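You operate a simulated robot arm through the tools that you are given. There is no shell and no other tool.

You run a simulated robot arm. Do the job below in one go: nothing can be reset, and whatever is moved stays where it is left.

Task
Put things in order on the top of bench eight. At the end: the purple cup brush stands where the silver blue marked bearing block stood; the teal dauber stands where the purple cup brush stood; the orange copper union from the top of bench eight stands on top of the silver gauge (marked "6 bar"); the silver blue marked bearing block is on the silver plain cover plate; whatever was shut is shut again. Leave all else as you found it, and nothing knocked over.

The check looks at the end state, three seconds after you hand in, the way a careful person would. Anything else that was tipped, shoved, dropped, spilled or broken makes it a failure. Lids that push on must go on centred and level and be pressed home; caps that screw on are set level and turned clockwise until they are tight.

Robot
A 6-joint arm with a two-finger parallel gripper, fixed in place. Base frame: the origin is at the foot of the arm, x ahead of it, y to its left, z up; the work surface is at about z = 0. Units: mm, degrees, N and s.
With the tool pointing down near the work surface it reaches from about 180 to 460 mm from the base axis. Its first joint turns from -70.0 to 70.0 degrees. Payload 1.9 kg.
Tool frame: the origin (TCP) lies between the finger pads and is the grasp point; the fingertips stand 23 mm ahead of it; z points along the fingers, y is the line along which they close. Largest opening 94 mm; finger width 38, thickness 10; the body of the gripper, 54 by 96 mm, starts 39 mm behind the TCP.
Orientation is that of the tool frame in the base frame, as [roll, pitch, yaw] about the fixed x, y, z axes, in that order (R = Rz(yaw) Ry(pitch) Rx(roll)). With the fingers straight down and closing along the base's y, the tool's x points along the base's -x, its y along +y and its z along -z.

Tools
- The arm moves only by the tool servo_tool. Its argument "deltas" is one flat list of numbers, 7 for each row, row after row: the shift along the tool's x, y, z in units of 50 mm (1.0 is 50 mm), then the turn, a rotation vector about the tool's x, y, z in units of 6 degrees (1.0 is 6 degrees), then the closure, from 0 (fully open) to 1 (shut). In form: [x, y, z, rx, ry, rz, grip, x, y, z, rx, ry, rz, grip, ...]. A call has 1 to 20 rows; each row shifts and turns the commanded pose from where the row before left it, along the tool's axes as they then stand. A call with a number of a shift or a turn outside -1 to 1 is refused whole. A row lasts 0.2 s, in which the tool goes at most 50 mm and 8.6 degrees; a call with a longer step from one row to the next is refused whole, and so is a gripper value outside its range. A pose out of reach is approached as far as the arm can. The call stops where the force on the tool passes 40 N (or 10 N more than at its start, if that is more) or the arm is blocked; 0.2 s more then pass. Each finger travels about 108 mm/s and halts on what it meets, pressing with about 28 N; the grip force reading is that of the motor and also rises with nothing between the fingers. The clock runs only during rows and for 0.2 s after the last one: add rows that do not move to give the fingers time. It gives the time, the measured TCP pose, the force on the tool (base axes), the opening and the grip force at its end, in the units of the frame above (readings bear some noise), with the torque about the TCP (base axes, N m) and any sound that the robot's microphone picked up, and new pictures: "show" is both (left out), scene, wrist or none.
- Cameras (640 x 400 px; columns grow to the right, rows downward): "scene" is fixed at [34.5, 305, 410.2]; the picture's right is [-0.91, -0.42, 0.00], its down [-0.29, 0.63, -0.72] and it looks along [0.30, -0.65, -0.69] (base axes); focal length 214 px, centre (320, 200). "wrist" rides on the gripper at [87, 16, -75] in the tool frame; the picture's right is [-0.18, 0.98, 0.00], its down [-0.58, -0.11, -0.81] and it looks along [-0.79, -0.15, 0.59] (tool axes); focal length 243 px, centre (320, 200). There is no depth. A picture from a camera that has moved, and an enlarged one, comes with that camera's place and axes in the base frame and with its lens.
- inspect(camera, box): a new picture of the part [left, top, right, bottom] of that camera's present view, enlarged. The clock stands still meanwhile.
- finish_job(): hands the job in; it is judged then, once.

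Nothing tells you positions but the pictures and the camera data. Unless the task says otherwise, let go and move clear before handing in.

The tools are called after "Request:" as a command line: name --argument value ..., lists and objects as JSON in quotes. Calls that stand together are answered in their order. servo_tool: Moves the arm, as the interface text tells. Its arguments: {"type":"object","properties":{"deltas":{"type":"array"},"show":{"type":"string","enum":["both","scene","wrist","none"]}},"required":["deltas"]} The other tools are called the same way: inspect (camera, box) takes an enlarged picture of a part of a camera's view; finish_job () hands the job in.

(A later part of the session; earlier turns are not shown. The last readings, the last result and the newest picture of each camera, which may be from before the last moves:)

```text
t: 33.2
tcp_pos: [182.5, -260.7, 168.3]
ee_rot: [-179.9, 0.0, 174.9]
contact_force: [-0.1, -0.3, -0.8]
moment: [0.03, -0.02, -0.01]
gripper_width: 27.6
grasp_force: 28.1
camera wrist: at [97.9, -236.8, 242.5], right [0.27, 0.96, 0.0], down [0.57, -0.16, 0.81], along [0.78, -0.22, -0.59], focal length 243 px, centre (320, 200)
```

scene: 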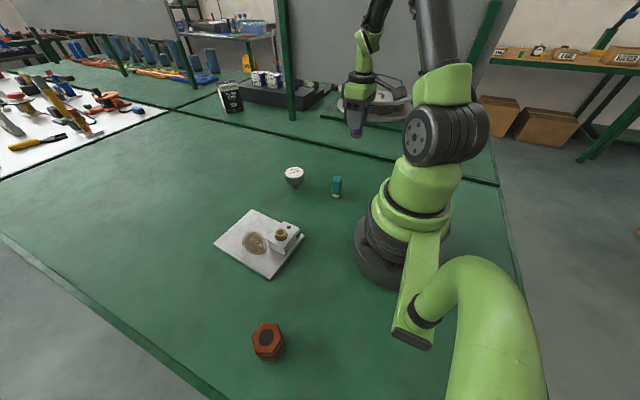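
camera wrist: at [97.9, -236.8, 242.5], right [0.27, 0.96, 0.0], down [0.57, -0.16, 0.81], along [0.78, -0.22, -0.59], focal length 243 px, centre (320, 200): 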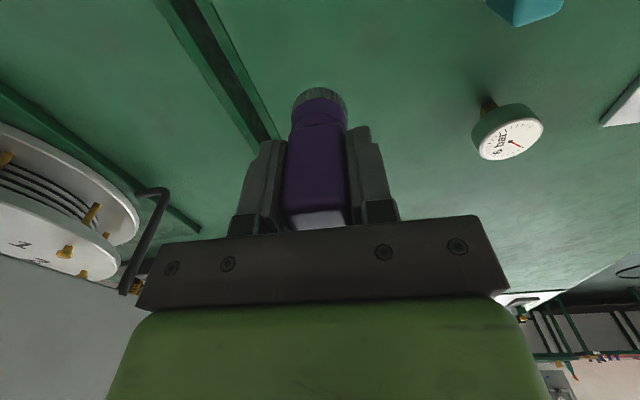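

The brush is over its target. I'll lower it until just above the bench.

Request:
servo_tool --deltas '[0, 0, 0.6, 0, 0, 0, 1, 0, 0, 0.6, 0, 0, 0, 1, 0, 0, 0.6, 0, 0, 0, 1, 0, 0, 0.3, 0, 0, 0, 1, 0, 0, 0.14, 0, 0, 0, 1, 0, 0, 0, 0, 0, 0, 1]' --show "none"

Request:
inspect --camera "scene" --box '[328, 130, 376, 175]'

```text
t: 34.6
tcp_pos: [182.6, -259.5, 57.7]
ee_rot: [-179.9, 0.1, 175.0]
contact_force: [0.4, 0.0, -0.1]
moment: [0.03, 0.01, -0.02]
gripper_width: 27.5
grasp_force: 27.9
```

```text
8.89 times, centred on (352, 152) of scene
camera zoom: at [34.5, 305.0, 410.2], right [-0.91, -0.42, 0.0], down [-0.29, 0.63, -0.72], along [0.3, -0.65, -0.69], focal length 1906 px, centre (36, 622)
```

zoom: 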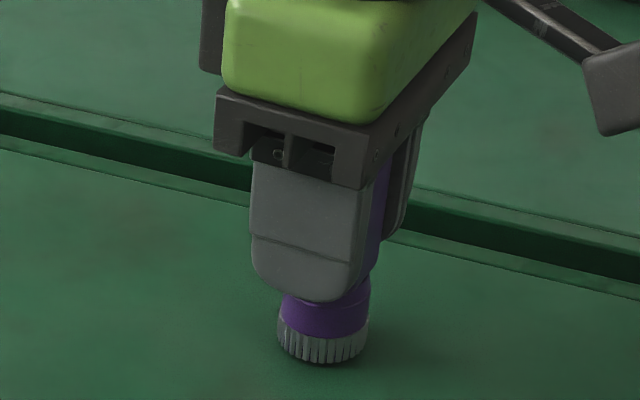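

The brush base lines up with the old block centre to within 1–2 mm. I'll lower the last few mm.

Request:
servo_tool --deltas '[0, 0, 0.04, 0, 0, 0, 1, 0, 0, 0.012, 0, 0, 0, 1, 0, 0, 0, 0, 0, 0, 1]' --show "none"

```text
t: 35.4
tcp_pos: [181.6, -260.3, 54.2]
ee_rot: [-179.9, -0.1, 175.0]
contact_force: [-0.5, 0.6, -0.5]
moment: [-0.01, -0.03, -0.01]
gripper_width: 27.7
grasp_force: 27.8
```

Request:
servo_tool --deltas '[0, 0, 0.01, 0, 0, 0, 1, 0, 0, 0, 0, 0, 0, 1]' --show "none"

```text
t: 36.0
tcp_pos: [182.4, -259.9, 53.1]
ee_rot: [-179.9, 0.0, 174.9]
contact_force: [-3.1, 3.9, 14.6]
moment: [0.21, 0.1, -0.02]
gripper_width: 27.6
grasp_force: 28.4
```

It's on the bench. I'll release slowly.

Request:
servo_tool --deltas '[0, 0, 0, 0, 0, 0, 0.7, 0, 0, 0, 0, 0, 0, 0.66, 0, 0, 0, 0, 0, 0, 0.55, 0, 0, 0, 0, 0, 0, 0.4, 0, 0, 0, 0, 0, 0, 0.4]'

Request:
inspect --camera "scene" --box '[328, 130, 376, 175]'

```text
t: 37.2
tcp_pos: [182.5, -259.5, 54.3]
ee_rot: [-179.9, 0.0, 174.9]
contact_force: [0.7, -0.8, -0.4]
moment: [-0.02, -0.01, -0.01]
gripper_width: 56.4
grasp_force: 0.0
camera wrist: at [97.5, -236.7, 127.8], right [0.27, 0.96, 0.0], down [0.57, -0.16, 0.81], along [0.78, -0.22, -0.59], focal length 243 px, centre (320, 200)
```

scene: 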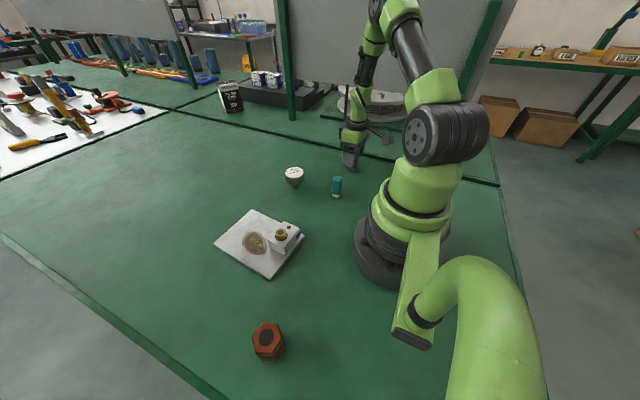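
wrist: 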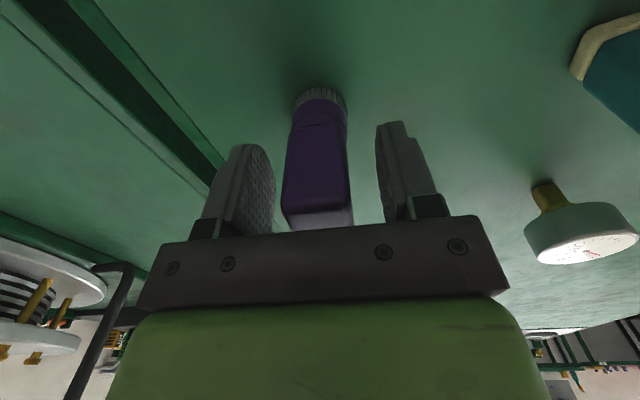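

```text
8.89 times, centred on (352, 152) of scene
camera zoom: at [34.5, 305.0, 410.2], right [-0.91, -0.42, 0.0], down [-0.29, 0.63, -0.72], along [0.3, -0.65, -0.69], focal length 1906 px, centre (36, 622)
```

zoom: 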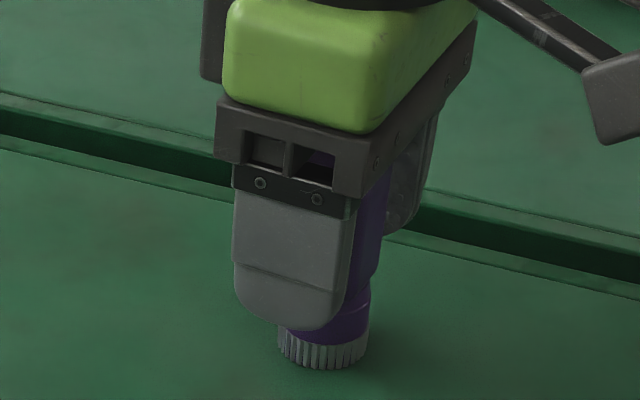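

The purple brush stands in place. I'll rise clear, then look closely at the teal dauber.

Request:
servo_tool --deltas '[0, 0, -0.2, 0, 0, 0, 0.3, 0, 0, -0.5, 0, 0, 0, 0.2, 0, 0, -0.7, 0, 0, 0, 0, 0, 0, -0.7, 0, 0, 0, 0, 0, 0, -0.3, 0, 0, 0, 0, 0, 0, 0, 0, 0, 0, 0]'

Request:
inspect --camera "scene" --box '[320, 140, 376, 205]'

Request:
inspect --camera "wrist" --box '[440, 0, 640, 180]'

```text
t: 38.6
tcp_pos: [182.9, -259.9, 172.5]
ee_rot: [-179.9, 0.0, 174.9]
contact_force: [-0.6, 0.1, -1.2]
moment: [-0.03, -0.03, 0.03]
gripper_width: 94.3
grasp_force: 0.0
camera wrist: at [97.0, -236.9, 247.7], right [0.27, 0.96, 0.0], down [0.57, -0.16, 0.81], along [0.78, -0.22, -0.59], focal length 243 px, centre (320, 200)
```

scene: 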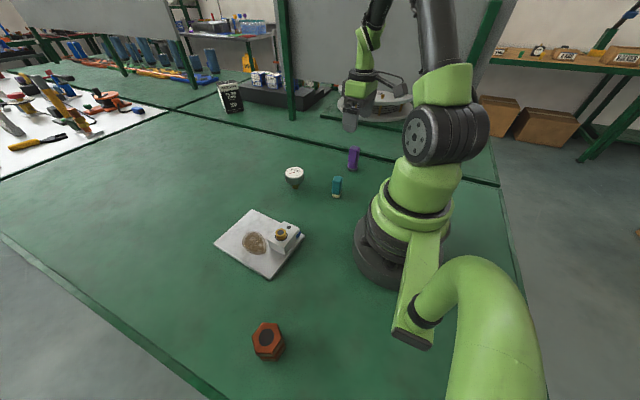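
wrist: 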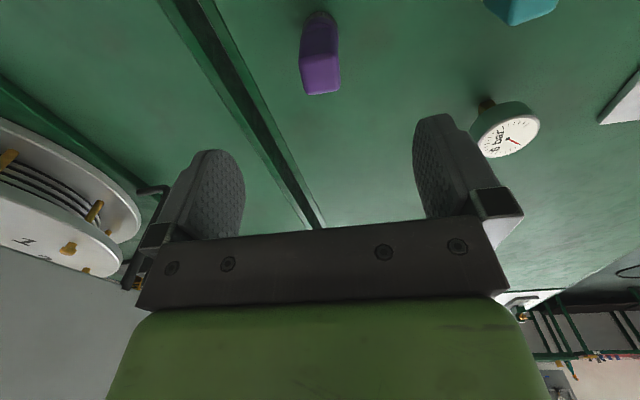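

```text
6.15 times, centred on (348, 172) of scene
camera zoom: at [34.5, 305.0, 410.2], right [-0.91, -0.42, 0.0], down [-0.29, 0.63, -0.72], along [0.3, -0.65, -0.69], focal length 1320 px, centre (148, 369)
```

zoom: 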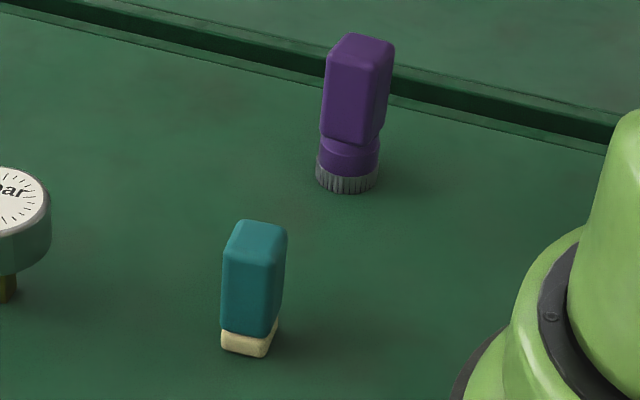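

```text
2.22 times, centred on (540, 90) of wrist
camera zoom: at [97.0, -236.9, 247.7], right [0.27, 0.96, 0.0], down [0.57, -0.16, 0.81], along [0.78, -0.22, -0.59], focal length 539 px, centre (-169, 444)
```

zoom: 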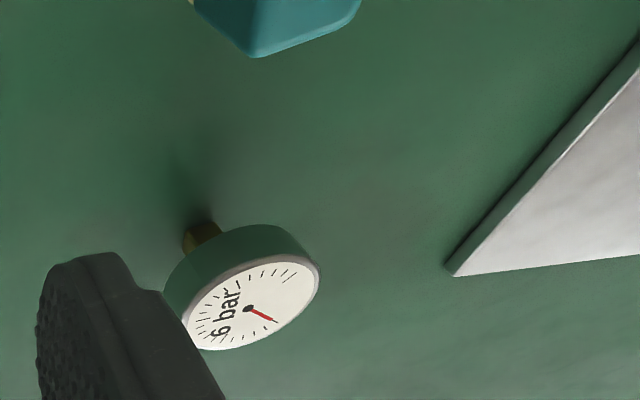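

The purple brush stands where the block was. The teal dauber is at about (178.5,-120), roughly square to the axes. I'll turn the wrist about 82° so the camera swings clear of the base, then move over it.

Request:
servo_tool --deltas '[0, 0, 0, 0, 0, 0.979, 0, 0, 0, 0, 0, 0, 0.979, 0, 0, 0, 0, 0, 0, 0.979, 0, 0, 0, 0, 0, 0, 0.979, 0, 0, 0, 0, 0, 0, 0.979, 0, 0, 0, 0, 0, 0, 0.979, 0, 0, 0, 0, 0, 0, 0.979, 0, 0, 0, 0, 0, 0, 0.979, 0, 0, 0, 0, 0, 0, 0.979, 0, 0, 0, 0, 0, 0, 0.979, 0, 0, 0, 0, 0, 0, 0.979, 0, 0, 0, 0, 0, 0, 0.979, 0, 0, 0, 0, 0, 0, 0.979, 0, 0, 0, 0, 0, 0, 0.979, 0, 0, 0, 0, 0, 0, 0, 0]' --show "none"

Request:
servo_tool --deltas '[0.6, 0.015, -0.085, 0, 0, 0, 0, 0.6, 0.015, -0.085, 0, 0, 0, 0, 0.6, 0.015, -0.085, 0, 0, 0, 0, 0.6, 0.015, -0.085, 0, 0, 0, 0, 0.4, 0.01, 0, 0, 0, 0, 0, 0, 0, 0, 0, 0, 0, 0, 0, 0, 0, 0, 0, 0, 0]'

```text
t: 41.8
tcp_pos: [182.5, -259.9, 173.7]
ee_rot: [179.9, 0.1, 92.6]
contact_force: [0.0, 0.8, -0.5]
moment: [-0.03, 0.02, 0.02]
gripper_width: 94.0
grasp_force: 0.0
```

```text
t: 43.4
tcp_pos: [178.5, -119.9, 190.1]
ee_rot: [180.0, 0.1, 92.6]
contact_force: [0.2, -0.2, 0.0]
moment: [0.0, -0.01, 0.02]
gripper_width: 94.1
grasp_force: 0.1
camera wrist: at [190.4, -33.2, 264.6], right [0.99, -0.14, 0.0], down [-0.08, -0.58, 0.81], along [-0.11, -0.8, -0.59], focal length 243 px, centre (320, 200)
```

scene: 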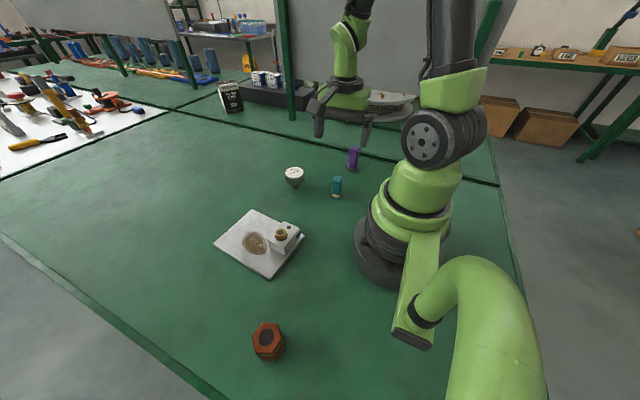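
wrist: 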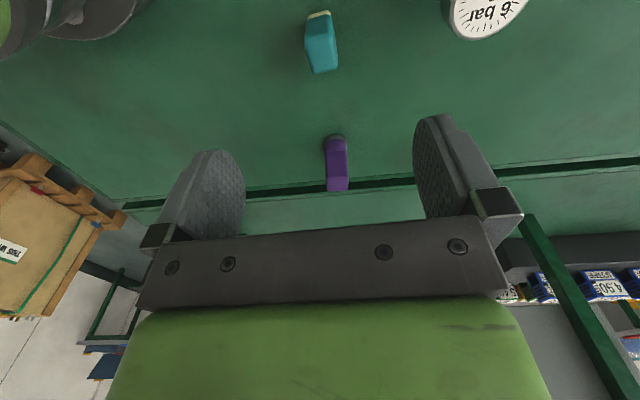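

Request:
inspect --camera "wrist" --box '[270, 0, 370, 80]'

Request:
inspect --camera "wrist" --box '[420, 0, 560, 90]'

Request:
inspect --camera "scene" --box '[322, 170, 352, 202]'

```text
5.00 times, centred on (320, 40) of wrist
camera zoom: at [190.4, -33.2, 264.6], right [0.99, -0.14, 0.0], down [-0.08, -0.58, 0.81], along [-0.11, -0.8, -0.59], focal length 1213 px, centre (320, 1000)
```

zoom: 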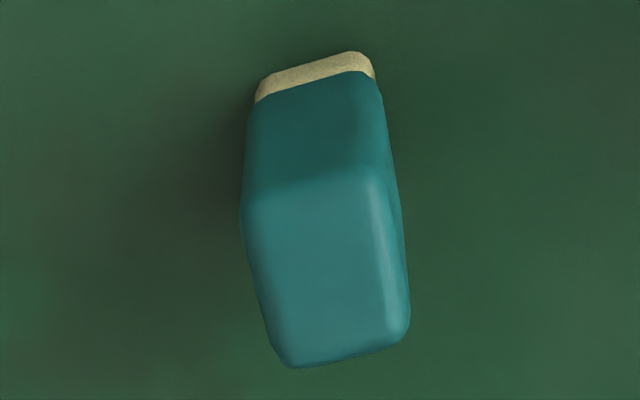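

```text
4.44 times, centred on (490, 45) of wrist
camera zoom: at [190.4, -33.2, 264.6], right [0.99, -0.14, 0.0], down [-0.08, -0.58, 0.81], along [-0.11, -0.8, -0.59], focal length 1078 px, centre (-436, 889)
```

zoom: 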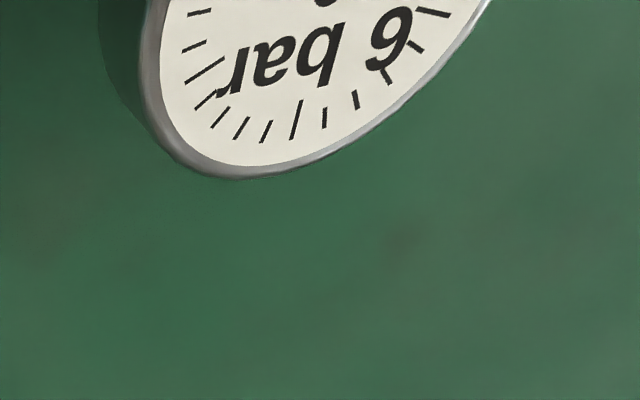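

```text
12.50 times, centred on (337, 186) of scene
camera zoom: at [34.5, 305.0, 410.2], right [-0.91, -0.42, 0.0], down [-0.29, 0.63, -0.72], along [0.3, -0.65, -0.69], focal length 2681 px, centre (108, 375)
```

zoom: 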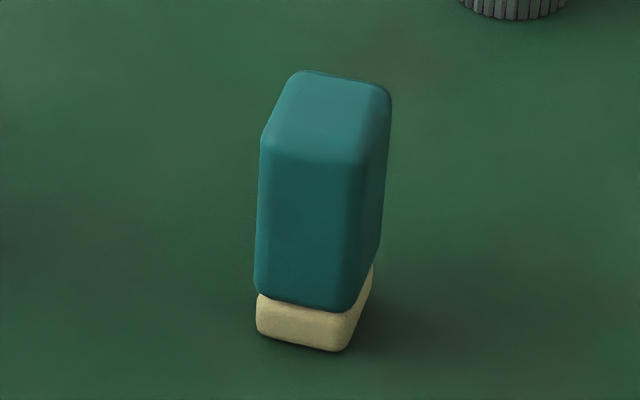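

The teal dauber is about 21×26 mm, turned about +6.5°, centred near (179.2,-119.8) and about 58 mm tall. I'll trim the yaw and come down around it.

Request:
servo_tool --deltas '[0, 0.014, 0.5, 0, 0, -0.65, 0, 0, 0, 0.6, 0, 0, 0, 0, 0, 0, 0.5, 0, 0, 0, 0, 0, 0, 0.4, 0, 0, 0, 0, 0, 0, 0, 0, 0, 0, 0]'

Request:
inspect --camera "wrist" --box '[220, 0, 420, 200]'

```text
t: 44.6
tcp_pos: [179.4, -119.5, 89.3]
ee_rot: [180.0, 0.0, 96.6]
contact_force: [-0.3, -0.5, -0.5]
moment: [-0.02, -0.01, 0.03]
gripper_width: 94.1
grasp_force: 0.0
camera wrist: at [185.6, -32.5, 164.4], right [1.0, -0.07, 0.0], down [-0.04, -0.59, 0.81], along [-0.06, -0.81, -0.59], focal length 243 px, centre (320, 200)
```

scene: 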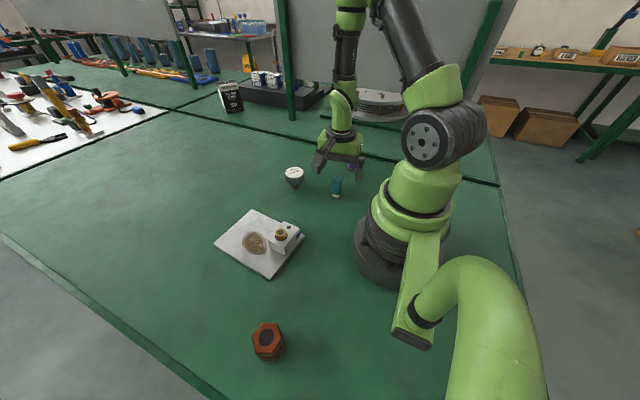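
wrist: 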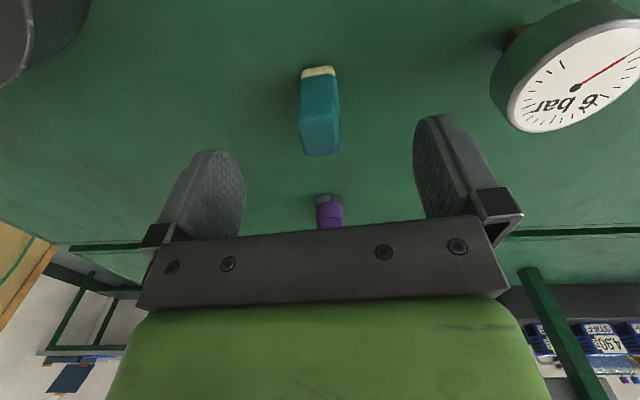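

```text
2.00 times, centred on (320, 100) of wrist
camera zoom: at [185.6, -32.5, 164.4], right [1.0, -0.07, 0.0], down [-0.04, -0.59, 0.81], along [-0.06, -0.81, -0.59], focal length 485 px, centre (320, 400)
```

zoom: 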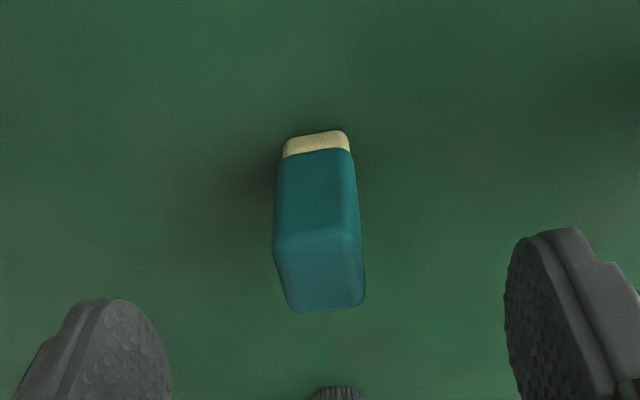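

It's centred between the fingers. I'll descend and close gently.

Request:
servo_tool --deltas '[0, 0, 0.5, 0, 0, 0, 0, 0, 0, 0.3, 0, 0, 0, 0, 0, 0, 0.18, 0, 0, 0, 0, 0, 0, 0, 0, 0, 0, 0.3, 0, 0, 0, 0, 0, 0, 0.55, 0, 0, 0, 0, 0, 0, 0.7, 0, 0, 0, 0, 0, 0, 0.74]'

```text
t: 46.2
tcp_pos: [179.5, -120.1, 41.1]
ee_rot: [180.0, 0.1, 96.6]
contact_force: [0.4, 0.2, -1.2]
moment: [0.02, 0.01, 0.03]
gripper_width: 24.5
grasp_force: 0.1
camera wrist: at [185.5, -32.5, 115.3], right [1.0, -0.07, 0.0], down [-0.04, -0.59, 0.81], along [-0.06, -0.81, -0.59], focal length 243 px, centre (320, 200)
```

scene: 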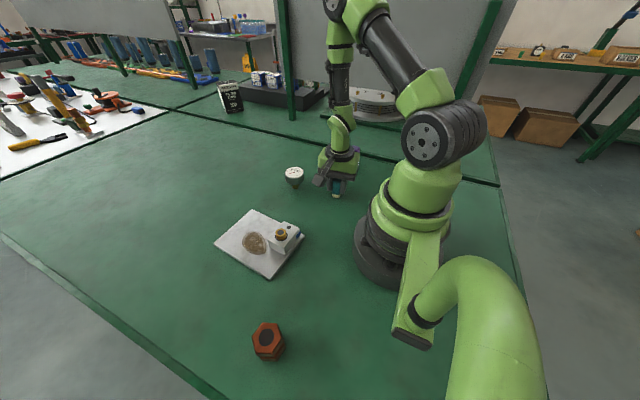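
wrist: 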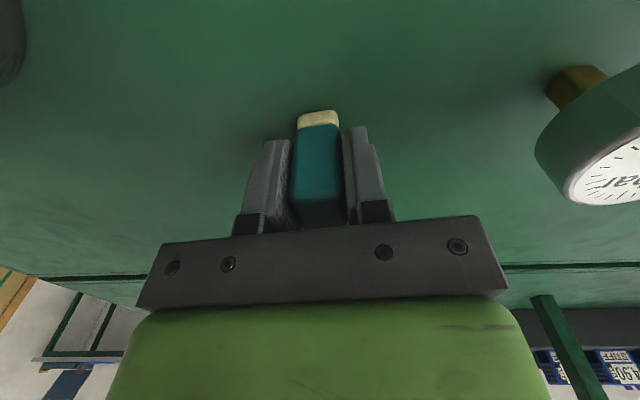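

Request:
servo_tool --deltas '[0, 0, 0, 0, 0, 0, 0.77, 0, 0, 0, 0, 0, 0, 0.8, 0, 0, 0, 0, 0, 0, 1, 0, 0, 0, 0, 0, 0, 1]'

Request:
inspect --camera "wrist" --box '[220, 80, 420, 240]'

```text
t: 47.2
tcp_pos: [179.7, -118.9, 41.7]
ee_rot: [179.9, 0.1, 96.6]
contact_force: [0.0, -0.2, -0.9]
moment: [-0.01, -0.01, 0.01]
gripper_width: 23.1
grasp_force: 28.0
camera wrist: at [185.5, -32.5, 115.3], right [1.0, -0.07, 0.0], down [-0.04, -0.59, 0.81], along [-0.06, -0.81, -0.59], focal length 243 px, centre (320, 200)
```

scene: 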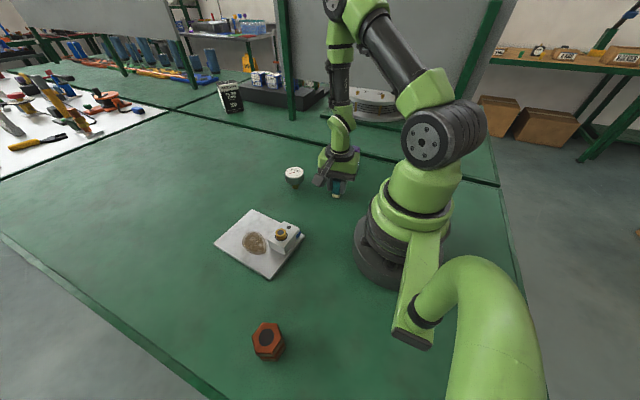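
wrist: 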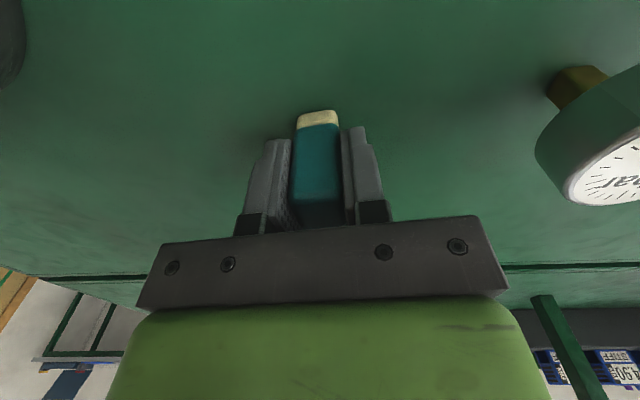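

```text
2.50 times, centred on (320, 160) of wrist
camera zoom: at [185.5, -32.5, 115.3], right [1.0, -0.07, 0.0], down [-0.04, -0.59, 0.81], along [-0.06, -0.81, -0.59], focal length 606 px, centre (320, 300)
```

zoom: 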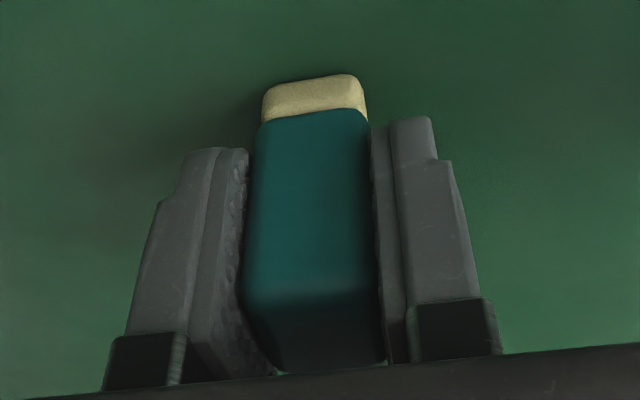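

The teal dauber is gripped at 23.1 mm. I'll lift it and carry it high to the purple brush's old spot at (421.5,-60).

Request:
servo_tool --deltas '[0, 0, -0.1, 0, 0, 0, 1, 0, 0, -0.3, 0, 0, 0, 1, 0, 0, -0.6, 0, 0, 0, 1, 0, 0, -0.7, 0, 0, 0, 1, 0, 0, -0.78, 0, 0, 0, 1, 0, 0, 0, 0, 0, 0, 1, 0.0892, 0.706, 0, 0, 0, 0, 1, 0.0892, 0.706, 0, 0, 0, 0, 1, 0.0892, 0.706, 0, 0, 0, 0, 1, 0.0892, 0.706, 0, 0, 0, 0, 1, 0.0892, 0.706, 0, 0, 0, 0, 1, 0.0892, 0.706, 0, 0, 0, 0, 1, 0.0892, 0.706, 0, 0, 0, 0, 1, 0, 0, 0, 0, 0, 0, 1, 0, 0, 0, 0, 0, 0, 1]'

```text
t: 50.4
tcp_pos: [422.5, -59.2, 164.7]
ee_rot: [180.0, 0.1, 96.7]
contact_force: [-0.1, -0.2, 0.3]
moment: [-0.03, -0.01, -0.05]
gripper_width: 23.0
grasp_force: 28.0
camera wrist: at [427.5, 28.4, 239.2], right [1.0, -0.07, 0.0], down [-0.04, -0.59, 0.81], along [-0.06, -0.81, -0.59], focal length 243 px, centre (320, 200)
```

scene: 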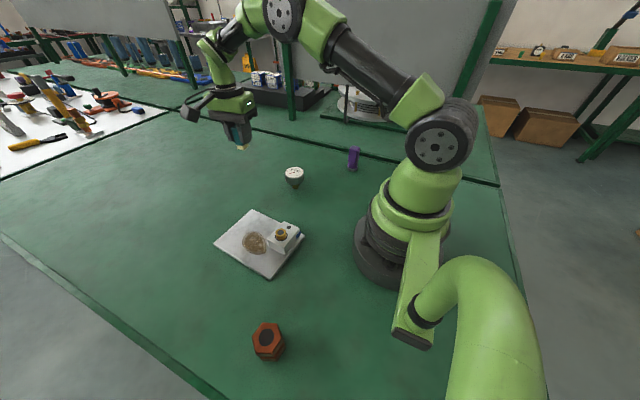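
wrist: 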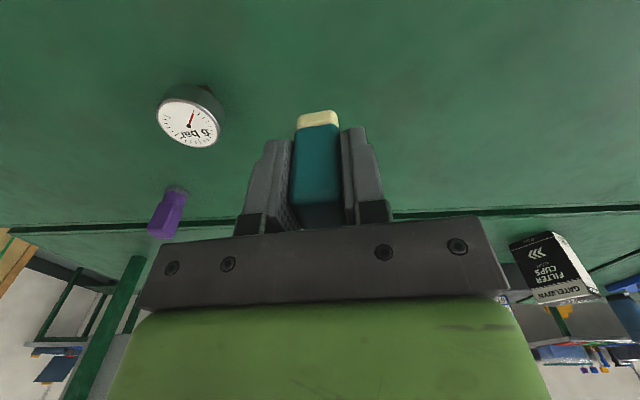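

Now I'll lower it to just above the bench and check against the recorded spot.

Request:
servo_tool --deltas '[0, 0, 0.6, 0, 0, 0, 1, 0, 0, 0.6, 0, 0, 0, 1, 0, 0, 0.6, 0, 0, 0, 1, 0, 0, 0.4, 0, 0, 0, 1, 0, 0, 0.2, 0, 0, 0, 1, 0, 0, 0, 0, 0, 0, 1]'

Request:
inspect --camera "scene" --box '[226, 150, 274, 195]'

```text
t: 51.8
tcp_pos: [422.0, -60.1, 45.4]
ee_rot: [180.0, 0.0, 96.5]
contact_force: [0.2, 0.4, -0.8]
moment: [-0.01, 0.02, -0.03]
gripper_width: 23.3
grasp_force: 28.2
camera wrist: at [427.3, 27.7, 119.4], right [1.0, -0.07, 0.0], down [-0.04, -0.59, 0.81], along [-0.06, -0.81, -0.59], focal length 243 px, centre (320, 200)
```

scene: 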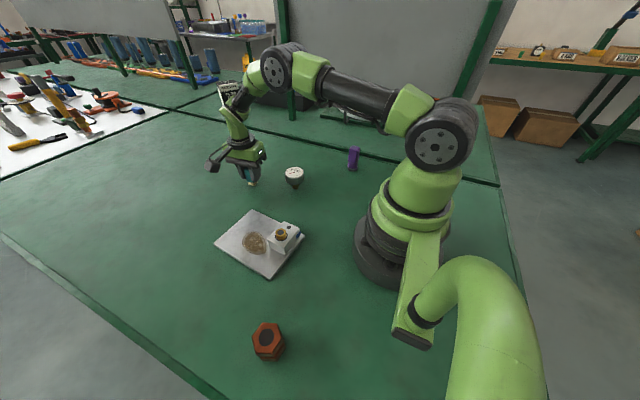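
wrist: 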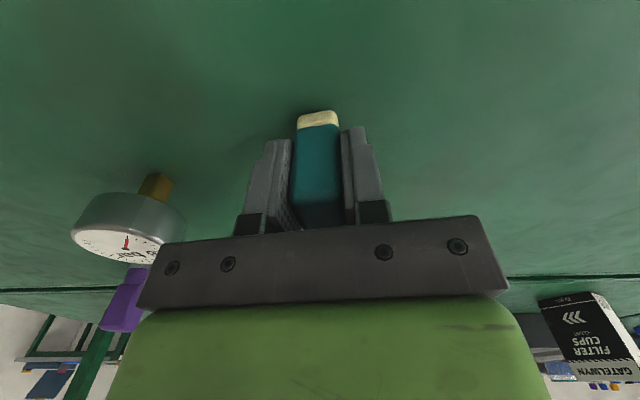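

```text
8.89 times, centred on (250, 172) of scene
camera zoom: at [34.5, 305.0, 410.2], right [-0.91, -0.42, 0.0], down [-0.29, 0.63, -0.72], along [0.3, -0.65, -0.69], focal length 1906 px, centre (942, 444)
```

zoom: 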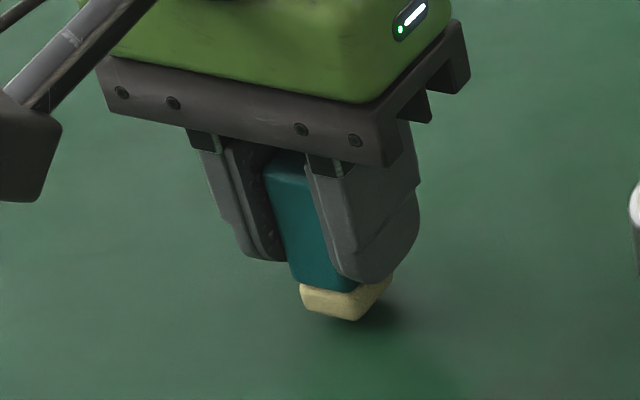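

The pad projects onto the old purple base spot to within about 1 mm. I'll lower the last few mm.

Request:
servo_tool --deltas '[0, 0, 0.05, 0, 0, 0, 1, 0, 0, 0.02, 0, 0, 0, 1, 0, 0, 0, 0, 0, 0, 1]' --show "none"

```text
t: 52.6
tcp_pos: [420.9, -59.0, 41.4]
ee_rot: [-180.0, 0.1, 96.6]
contact_force: [-0.3, -0.4, 0.0]
moment: [0.02, 0.01, -0.02]
gripper_width: 22.8
grasp_force: 28.0
```

Request:
servo_tool --deltas '[0, 0, 0.014, 0, 0, 0, 1, 0, 0, 0, 0, 0, 0, 1]' --show "none"

```text
t: 53.2
tcp_pos: [422.8, -60.2, 41.0]
ee_rot: [179.9, 0.1, 96.6]
contact_force: [-1.1, 0.2, 1.9]
moment: [0.01, 0.0, -0.06]
gripper_width: 22.8
grasp_force: 28.3
```

Request:
servo_tool --deltas '[0, 0, 0.006, 0, 0, 0, 1, 0, 0, 0, 0, 0, 0, 1]' --show "none"

```text
t: 53.8
tcp_pos: [421.2, -59.3, 42.3]
ee_rot: [180.0, 0.1, 96.6]
contact_force: [-3.5, 1.5, 8.1]
moment: [0.08, 0.13, 0.0]
gripper_width: 23.2
grasp_force: 28.3
```

Contact is firm at about 8 N. I'll release slowly.

Request:
servo_tool --deltas '[0, 0, 0, 0, 0, 0, 0.75, 0, 0, 0, 0, 0, 0, 0.71, 0, 0, 0, 0, 0, 0, 0.6, 0, 0, 0, 0, 0, 0, 0.4, 0, 0, 0, 0, 0, 0, 0.4]'

Request:
inspect --camera "scene" --box '[226, 150, 274, 195]'

```text
t: 55.0
tcp_pos: [421.8, -59.3, 40.3]
ee_rot: [180.0, 0.0, 96.6]
contact_force: [-0.1, -1.3, 0.0]
moment: [-0.01, 0.0, -0.02]
gripper_width: 56.4
grasp_force: 0.1
camera wrist: at [427.5, 27.3, 114.9], right [1.0, -0.07, 0.0], down [-0.04, -0.59, 0.81], along [-0.06, -0.81, -0.59], focal length 243 px, centre (320, 200)
```

scene: 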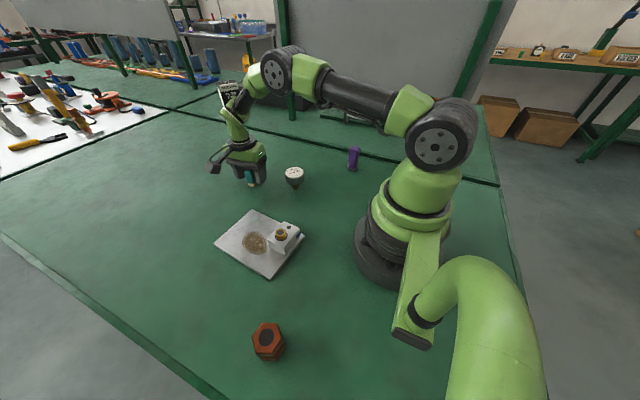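
wrist: 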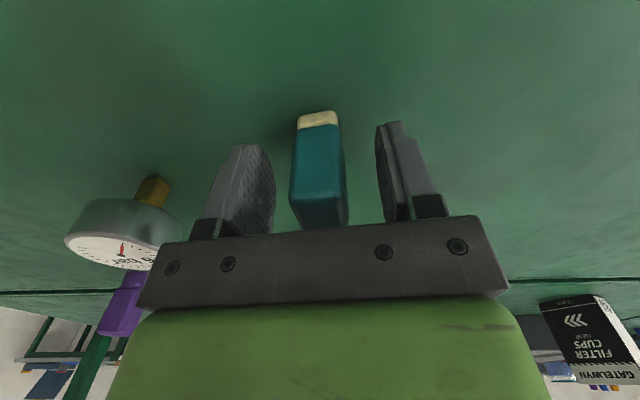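

```text
8.89 times, centred on (250, 172) of scene
camera zoom: at [34.5, 305.0, 410.2], right [-0.91, -0.42, 0.0], down [-0.29, 0.63, -0.72], along [0.3, -0.65, -0.69], focal length 1906 px, centre (942, 444)
```

zoom: 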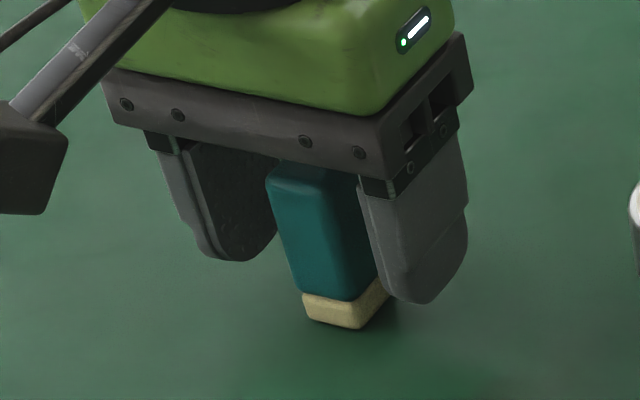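

The teal dauber stands on its spot. I'll rise clear and then survey the gauge from above.

Request:
servo_tool --deltas '[0, 0, -0.2, 0, 0, 0, 0.3, 0, 0, -0.5, 0, 0, 0, 0.2, 0, 0, -0.7, 0, 0, 0, 0, 0, 0, -0.7, 0, 0, 0, 0, 0, 0, -0.8, 0, 0, 0, 0, 0, 0, 0, 0, 0, 0, 0]'

Request:
inspect --camera "scene" --box '[226, 150, 314, 205]'

```text
t: 56.4
tcp_pos: [420.3, -60.3, 186.9]
ee_rot: [179.9, 0.2, 96.8]
contact_force: [-0.6, 0.2, -0.5]
moment: [-0.01, -0.01, 0.04]
gripper_width: 94.2
grasp_force: 0.0
camera wrist: at [426.5, 27.4, 260.6], right [1.0, -0.07, 0.0], down [-0.04, -0.59, 0.81], along [-0.06, -0.81, -0.59], focal length 243 px, centre (320, 200)
```

scene: 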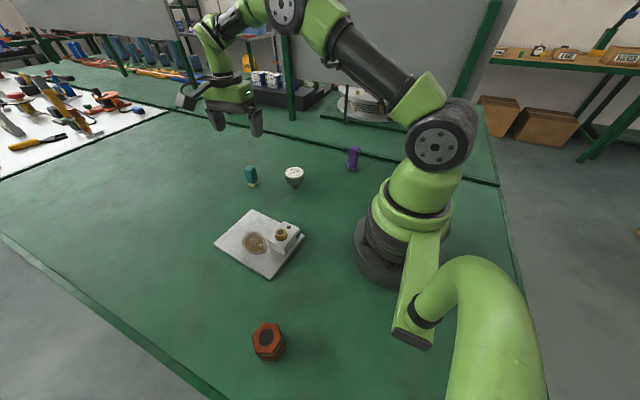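
wrist: 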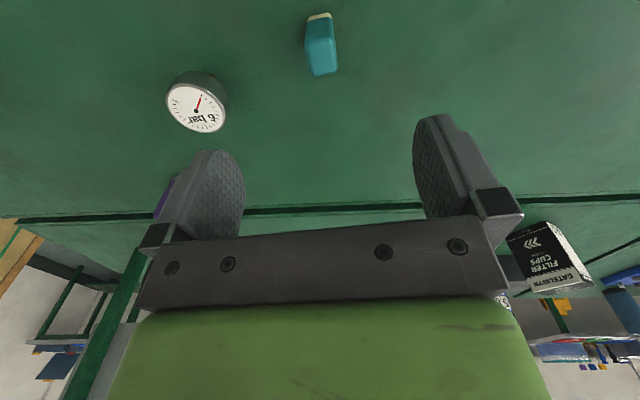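

```text
7.27 times, centred on (270, 178) of scene
camera zoom: at [34.5, 305.0, 410.2], right [-0.91, -0.42, 0.0], down [-0.29, 0.63, -0.72], along [0.3, -0.65, -0.69], focal length 1560 px, centre (684, 364)
```

zoom: 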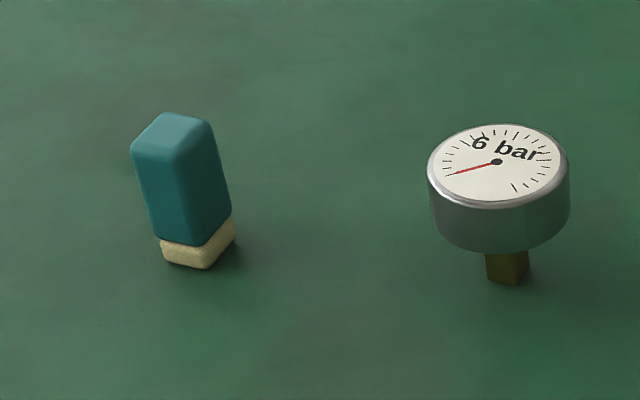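

The teal dauber stands upright. Now I'll measure the gauge precisely, first from here and then from directly above.

Request:
inspect --camera "wrist" --box '[150, 60, 250, 140]'

Request:
servo_tool --deltas '[0.0, -0.6, 0, 0, 0, 0, 0, 0.0, -0.6, 0, 0, 0, 0, 0, -0.1, -0.6, 0, 0, 0, 0, 0, -0.2, -0.6, 0, 0, 0, 0, 0, -0.24, 0, 0, 0, 0, 0, 0, 0, 0, 0, 0, 0, 0, 0, 0, 0, 0, 0, 0, 0, 0]'

Request:
inspect --camera "wrist" --box '[270, 0, 370, 100]'

```text
5.00 times, centred on (200, 100) of wrist
camera zoom: at [426.5, 27.4, 260.6], right [1.0, -0.07, 0.0], down [-0.04, -0.59, 0.81], along [-0.06, -0.81, -0.59], focal length 1213 px, centre (920, 700)
```

zoom: 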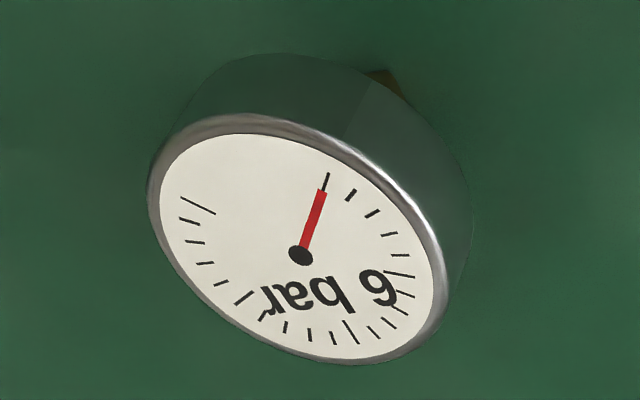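

```text
t: 58.0
tcp_pos: [306.3, -100.3, 187.3]
ee_rot: [-180.0, 0.0, 96.7]
contact_force: [-0.2, 0.3, 0.2]
moment: [0.01, -0.01, 0.01]
gripper_width: 94.3
grasp_force: 0.0
camera wrist: at [311.7, -13.3, 259.9], right [1.0, -0.07, 0.0], down [-0.04, -0.59, 0.81], along [-0.06, -0.81, -0.59], focal length 243 px, centre (320, 200)
```

scene: 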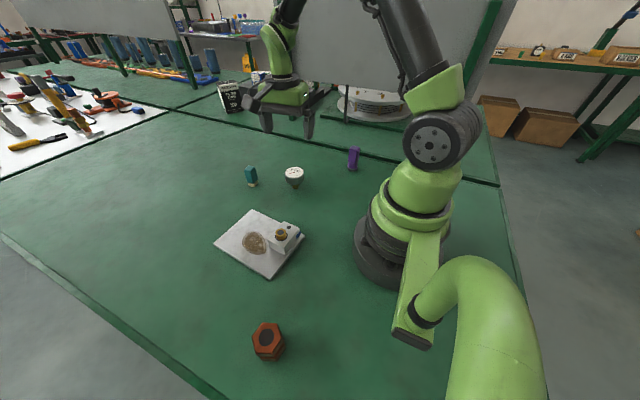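
wrist: 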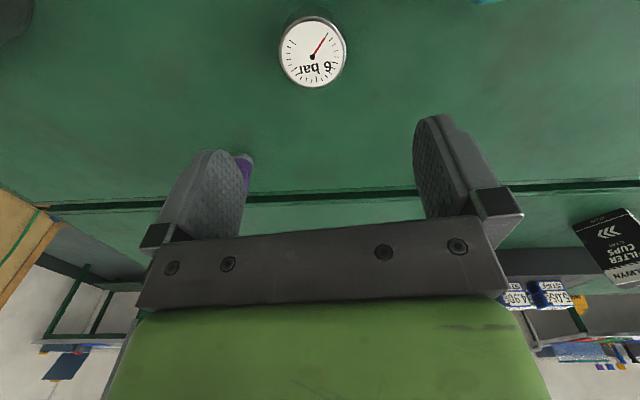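

```text
4.00 times, centred on (320, 50) of wrist
camera zoom: at [311.7, -13.3, 259.9], right [1.0, -0.07, 0.0], down [-0.04, -0.59, 0.81], along [-0.06, -0.81, -0.59], focal length 970 px, centre (320, 800)
```

zoom: 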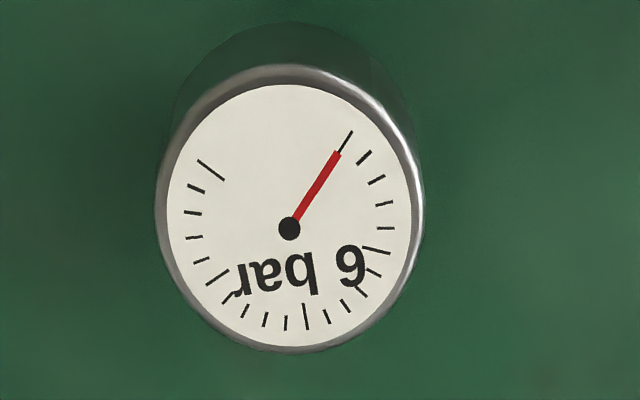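

The gauge hub works out at about (300,-102.5). I'll centre over it and go a bit lower for a sharper reading, staying well above its face.

Request:
servo_tool --deltas '[-0.03, -0.128, 0.5, 0, 0, 0, 0, 0, 0, 0.5, 0, 0, 0, 0, 0, 0, 0.4, 0, 0, 0, 0, 0, 0, 0, 0, 0, 0, 0, 0, 0, 0, 0, 0, 0, 0]'

Request:
inspect --camera "wrist" --box '[250, 40, 390, 160]'

```text
t: 59.2
tcp_pos: [299.7, -104.5, 115.8]
ee_rot: [180.0, 0.1, 96.7]
contact_force: [0.5, 0.3, 0.6]
moment: [-0.01, -0.02, -0.01]
gripper_width: 93.8
grasp_force: 0.1
camera wrist: at [305.5, -16.0, 189.6], right [1.0, -0.07, 0.0], down [-0.04, -0.59, 0.81], along [-0.06, -0.81, -0.59], focal length 243 px, centre (320, 200)
```

scene: 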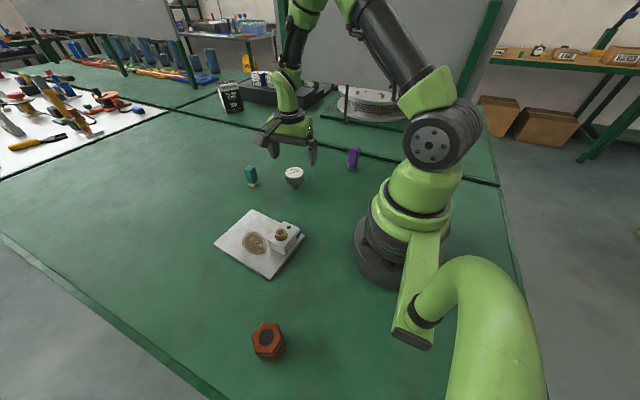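
wrist: 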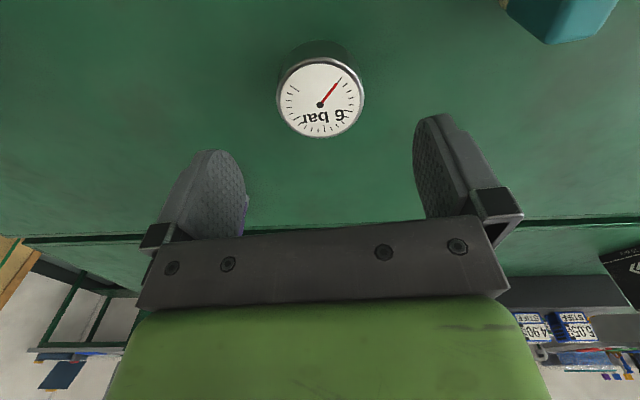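

```text
3.33 times, centred on (320, 100) of wrist
camera zoom: at [305.5, -16.0, 189.6], right [1.0, -0.07, 0.0], down [-0.04, -0.59, 0.81], along [-0.06, -0.81, -0.59], focal length 809 px, centre (320, 533)
```

zoom: 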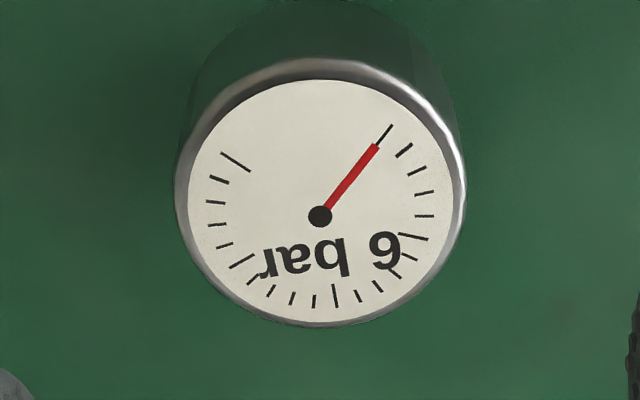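

The TCP axis passes through the gauge hub here, at about (299.9,-103), so I'll keep this as my placement reference. Next I'll rise, turn to match the union's hex flats (yaw ≈201.5°) and travel to the union.

Request:
servo_tool --deltas '[0, 0, -0.74, 0, 0, 0, 0, 0, 0, -0.74, 0, 0, 0, 0, 0, 0, 0, 0, 0, -0.9706, 0, 0, 0, 0, 0, 0, -0.9706, 0, 0, 0, 0, 0, 0, -0.9706, 0, 0, 0, 0, 0, 0, -0.9706, 0, 0, 0, 0, 0, 0, -0.9706, 0, 0, 0, 0, 0, 0, -0.9706, 0, 0, 0, 0, 0, 0, -0.9706, 0, 0, 0, 0, 0, 0, -0.9706, 0, 0, 0, 0, 0, 0, -0.9706, 0, 0, 0, 0, 0, 0, -0.9706, 0, 0, 0, 0, 0, 0, -0.9706, 0, 0, 0, 0, 0, 0, -0.9706, 0, 0, 0, 0, 0, 0, -0.9706, 0, 0, 0, 0, 0, 0, -0.9706, 0, 0, 0, 0, 0, 0, -0.9706, 0, 0, 0, 0, 0, 0, -0.9706, 0, 0, 0, 0, 0, 0, -0.9706, 0, 0, 0, 0, 0, 0, -0.9706, 0]' --show "wrist"

Request:
inspect --camera "wrist" --box '[270, 0, 370, 100]'

```text
t: 63.4
tcp_pos: [298.7, -103.3, 190.3]
ee_rot: [-179.9, 0.0, -158.5]
contact_force: [1.0, -0.8, 0.4]
moment: [0.0, -0.01, -0.03]
gripper_width: 93.9
grasp_force: 0.0
camera wrist: at [212.8, -119.8, 264.1], right [-0.19, 0.98, 0.0], down [0.58, 0.11, 0.81], along [0.79, 0.15, -0.59], focal length 243 px, centre (320, 200)
```

wrist: 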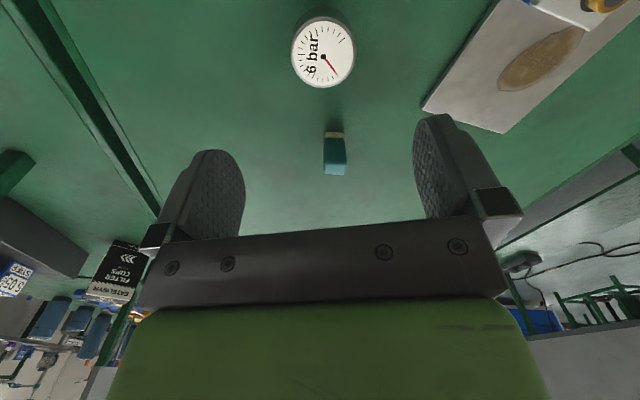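

```text
4.00 times, centred on (320, 50) of wrist
camera zoom: at [212.8, -119.8, 264.1], right [-0.19, 0.98, 0.0], down [0.58, 0.11, 0.81], along [0.79, 0.15, -0.59], focal length 970 px, centre (320, 800)
```

zoom: 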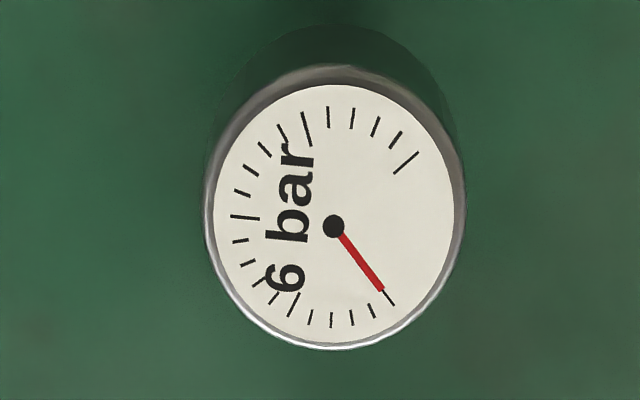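

Comparing both yaw views puts the hub about 3 mm to +y of my axis, at about (299.5,-100.6). I'll keep that correction and now travel to the union.

Request:
servo_tool --deltas '[0.0232, 0.6618, 0, 0, 0, 0, 0, 0.0232, 0.6618, 0, 0, 0, 0, 0, 0.0232, 0.6618, 0, 0, 0, 0, 0, 0.0232, 0.6618, 0, 0, 0, 0, 0, 0.0232, 0.6618, 0, 0, 0, 0, 0, 0.0232, 0.6618, 0, 0, 0, 0, 0, 0.0232, 0.6618, 0, 0, 0, 0, 0, 0.0232, 0.6618, 0, 0, 0, 0, 0, 0.0232, 0.6618, 0, 0, 0, 0, 0, 0.0232, 0.6618, 0, 0, 0, 0, 0, 0.0232, 0.6618, 0, 0, 0, 0, 0, 0.0232, 0.6618, 0, 0, 0, 0, 0, 0, 0, 0, 0, 0, 0, 0, 0, 0, 0, 0, 0, 0, 0]'

Request:
inspect --camera "wrist" --box '[260, 0, 380, 100]'

```text
t: 66.4
tcp_pos: [139.8, 262.8, 188.4]
ee_rot: [-179.9, 0.0, -158.6]
contact_force: [-0.4, -0.5, 0.9]
moment: [0.0, -0.02, -0.02]
gripper_width: 94.4
grasp_force: 0.0
camera wrist: at [53.8, 245.3, 263.2], right [-0.19, 0.98, 0.0], down [0.58, 0.11, 0.81], along [0.79, 0.15, -0.59], focal length 243 px, centre (320, 200)
```

scene: 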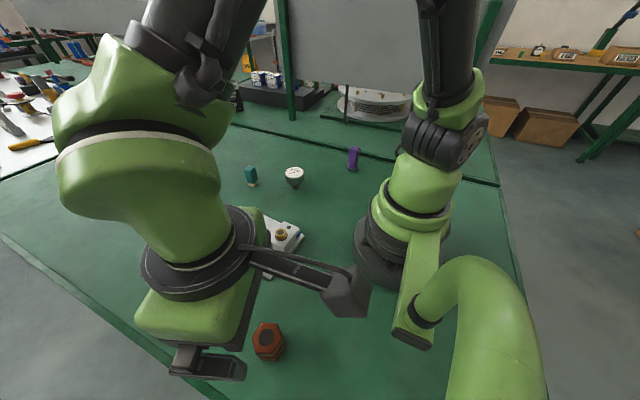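
wrist: 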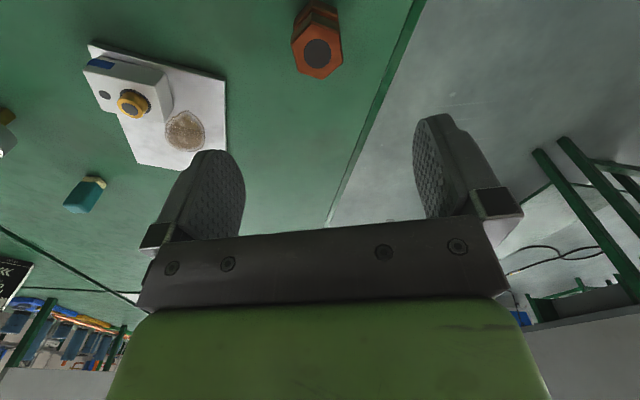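

```text
4.00 times, centred on (320, 50) of wrist
camera zoom: at [53.8, 245.3, 263.2], right [-0.19, 0.98, 0.0], down [0.58, 0.11, 0.81], along [0.79, 0.15, -0.59], focal length 970 px, centre (320, 800)
```

zoom: 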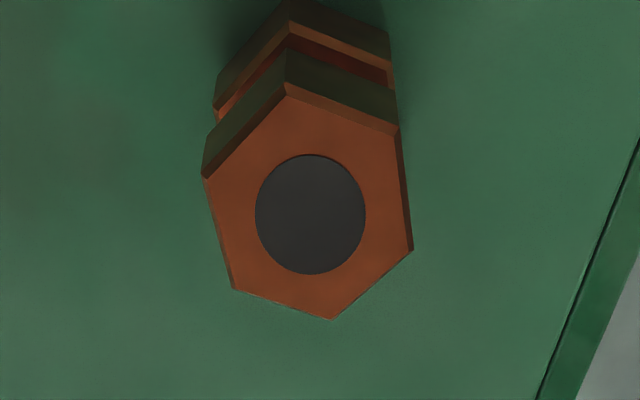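

The union's hex flats line up with the fingers to within about 1.5°, and its across-flats width is about 39 mm. I'll fine-trim the position and go part way down.

Request:
servo_tool --deltas '[0.04, -0.032, 0.5, 0, 0, 0, 0, 0, 0, 0.5, 0, 0, -0.25, 0, 0, 0, 0.5, 0, 0, 0, 0, 0, 0, 0.26, 0, 0, 0, 0, 0, 0, 0, 0, 0, 0, 0, 0, 0, 0, 0, 0, 0, 0]'

Request:
inspect --camera "wrist" --box '[220, 0, 420, 200]'

```text
t: 67.8
tcp_pos: [139.4, 260.1, 101.5]
ee_rot: [-179.9, 0.0, -157.1]
contact_force: [0.2, 0.1, -0.3]
moment: [-0.03, -0.02, 0.02]
gripper_width: 94.3
grasp_force: 0.1
camera wrist: at [53.6, 240.1, 175.5], right [-0.21, 0.98, 0.0], down [0.58, 0.13, 0.81], along [0.79, 0.17, -0.59], focal length 243 px, centre (320, 200)
```

scene: 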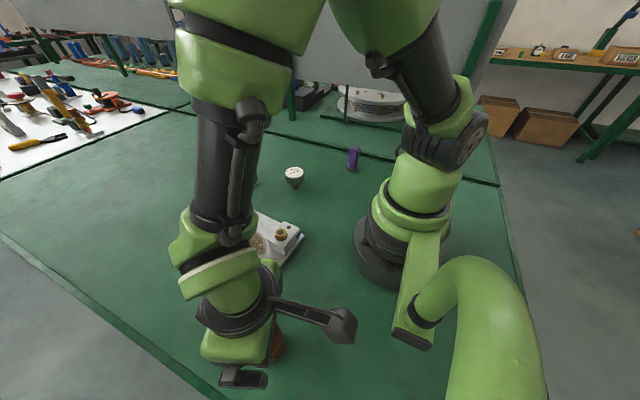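
wrist: 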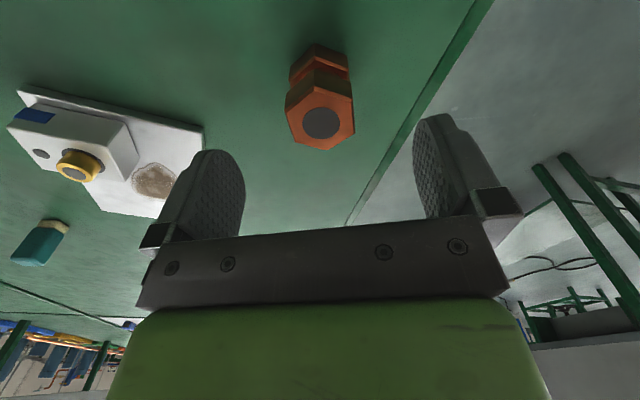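

```text
2.00 times, centred on (320, 100) of wrist
camera zoom: at [53.6, 240.1, 175.5], right [-0.21, 0.98, 0.0], down [0.58, 0.13, 0.81], along [0.79, 0.17, -0.59], focal length 485 px, centre (320, 400)
```

zoom: 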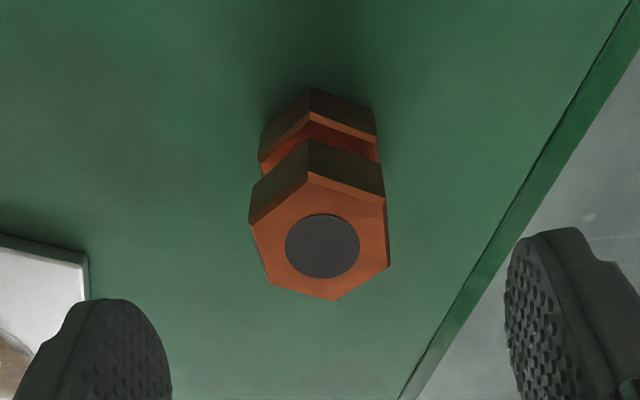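

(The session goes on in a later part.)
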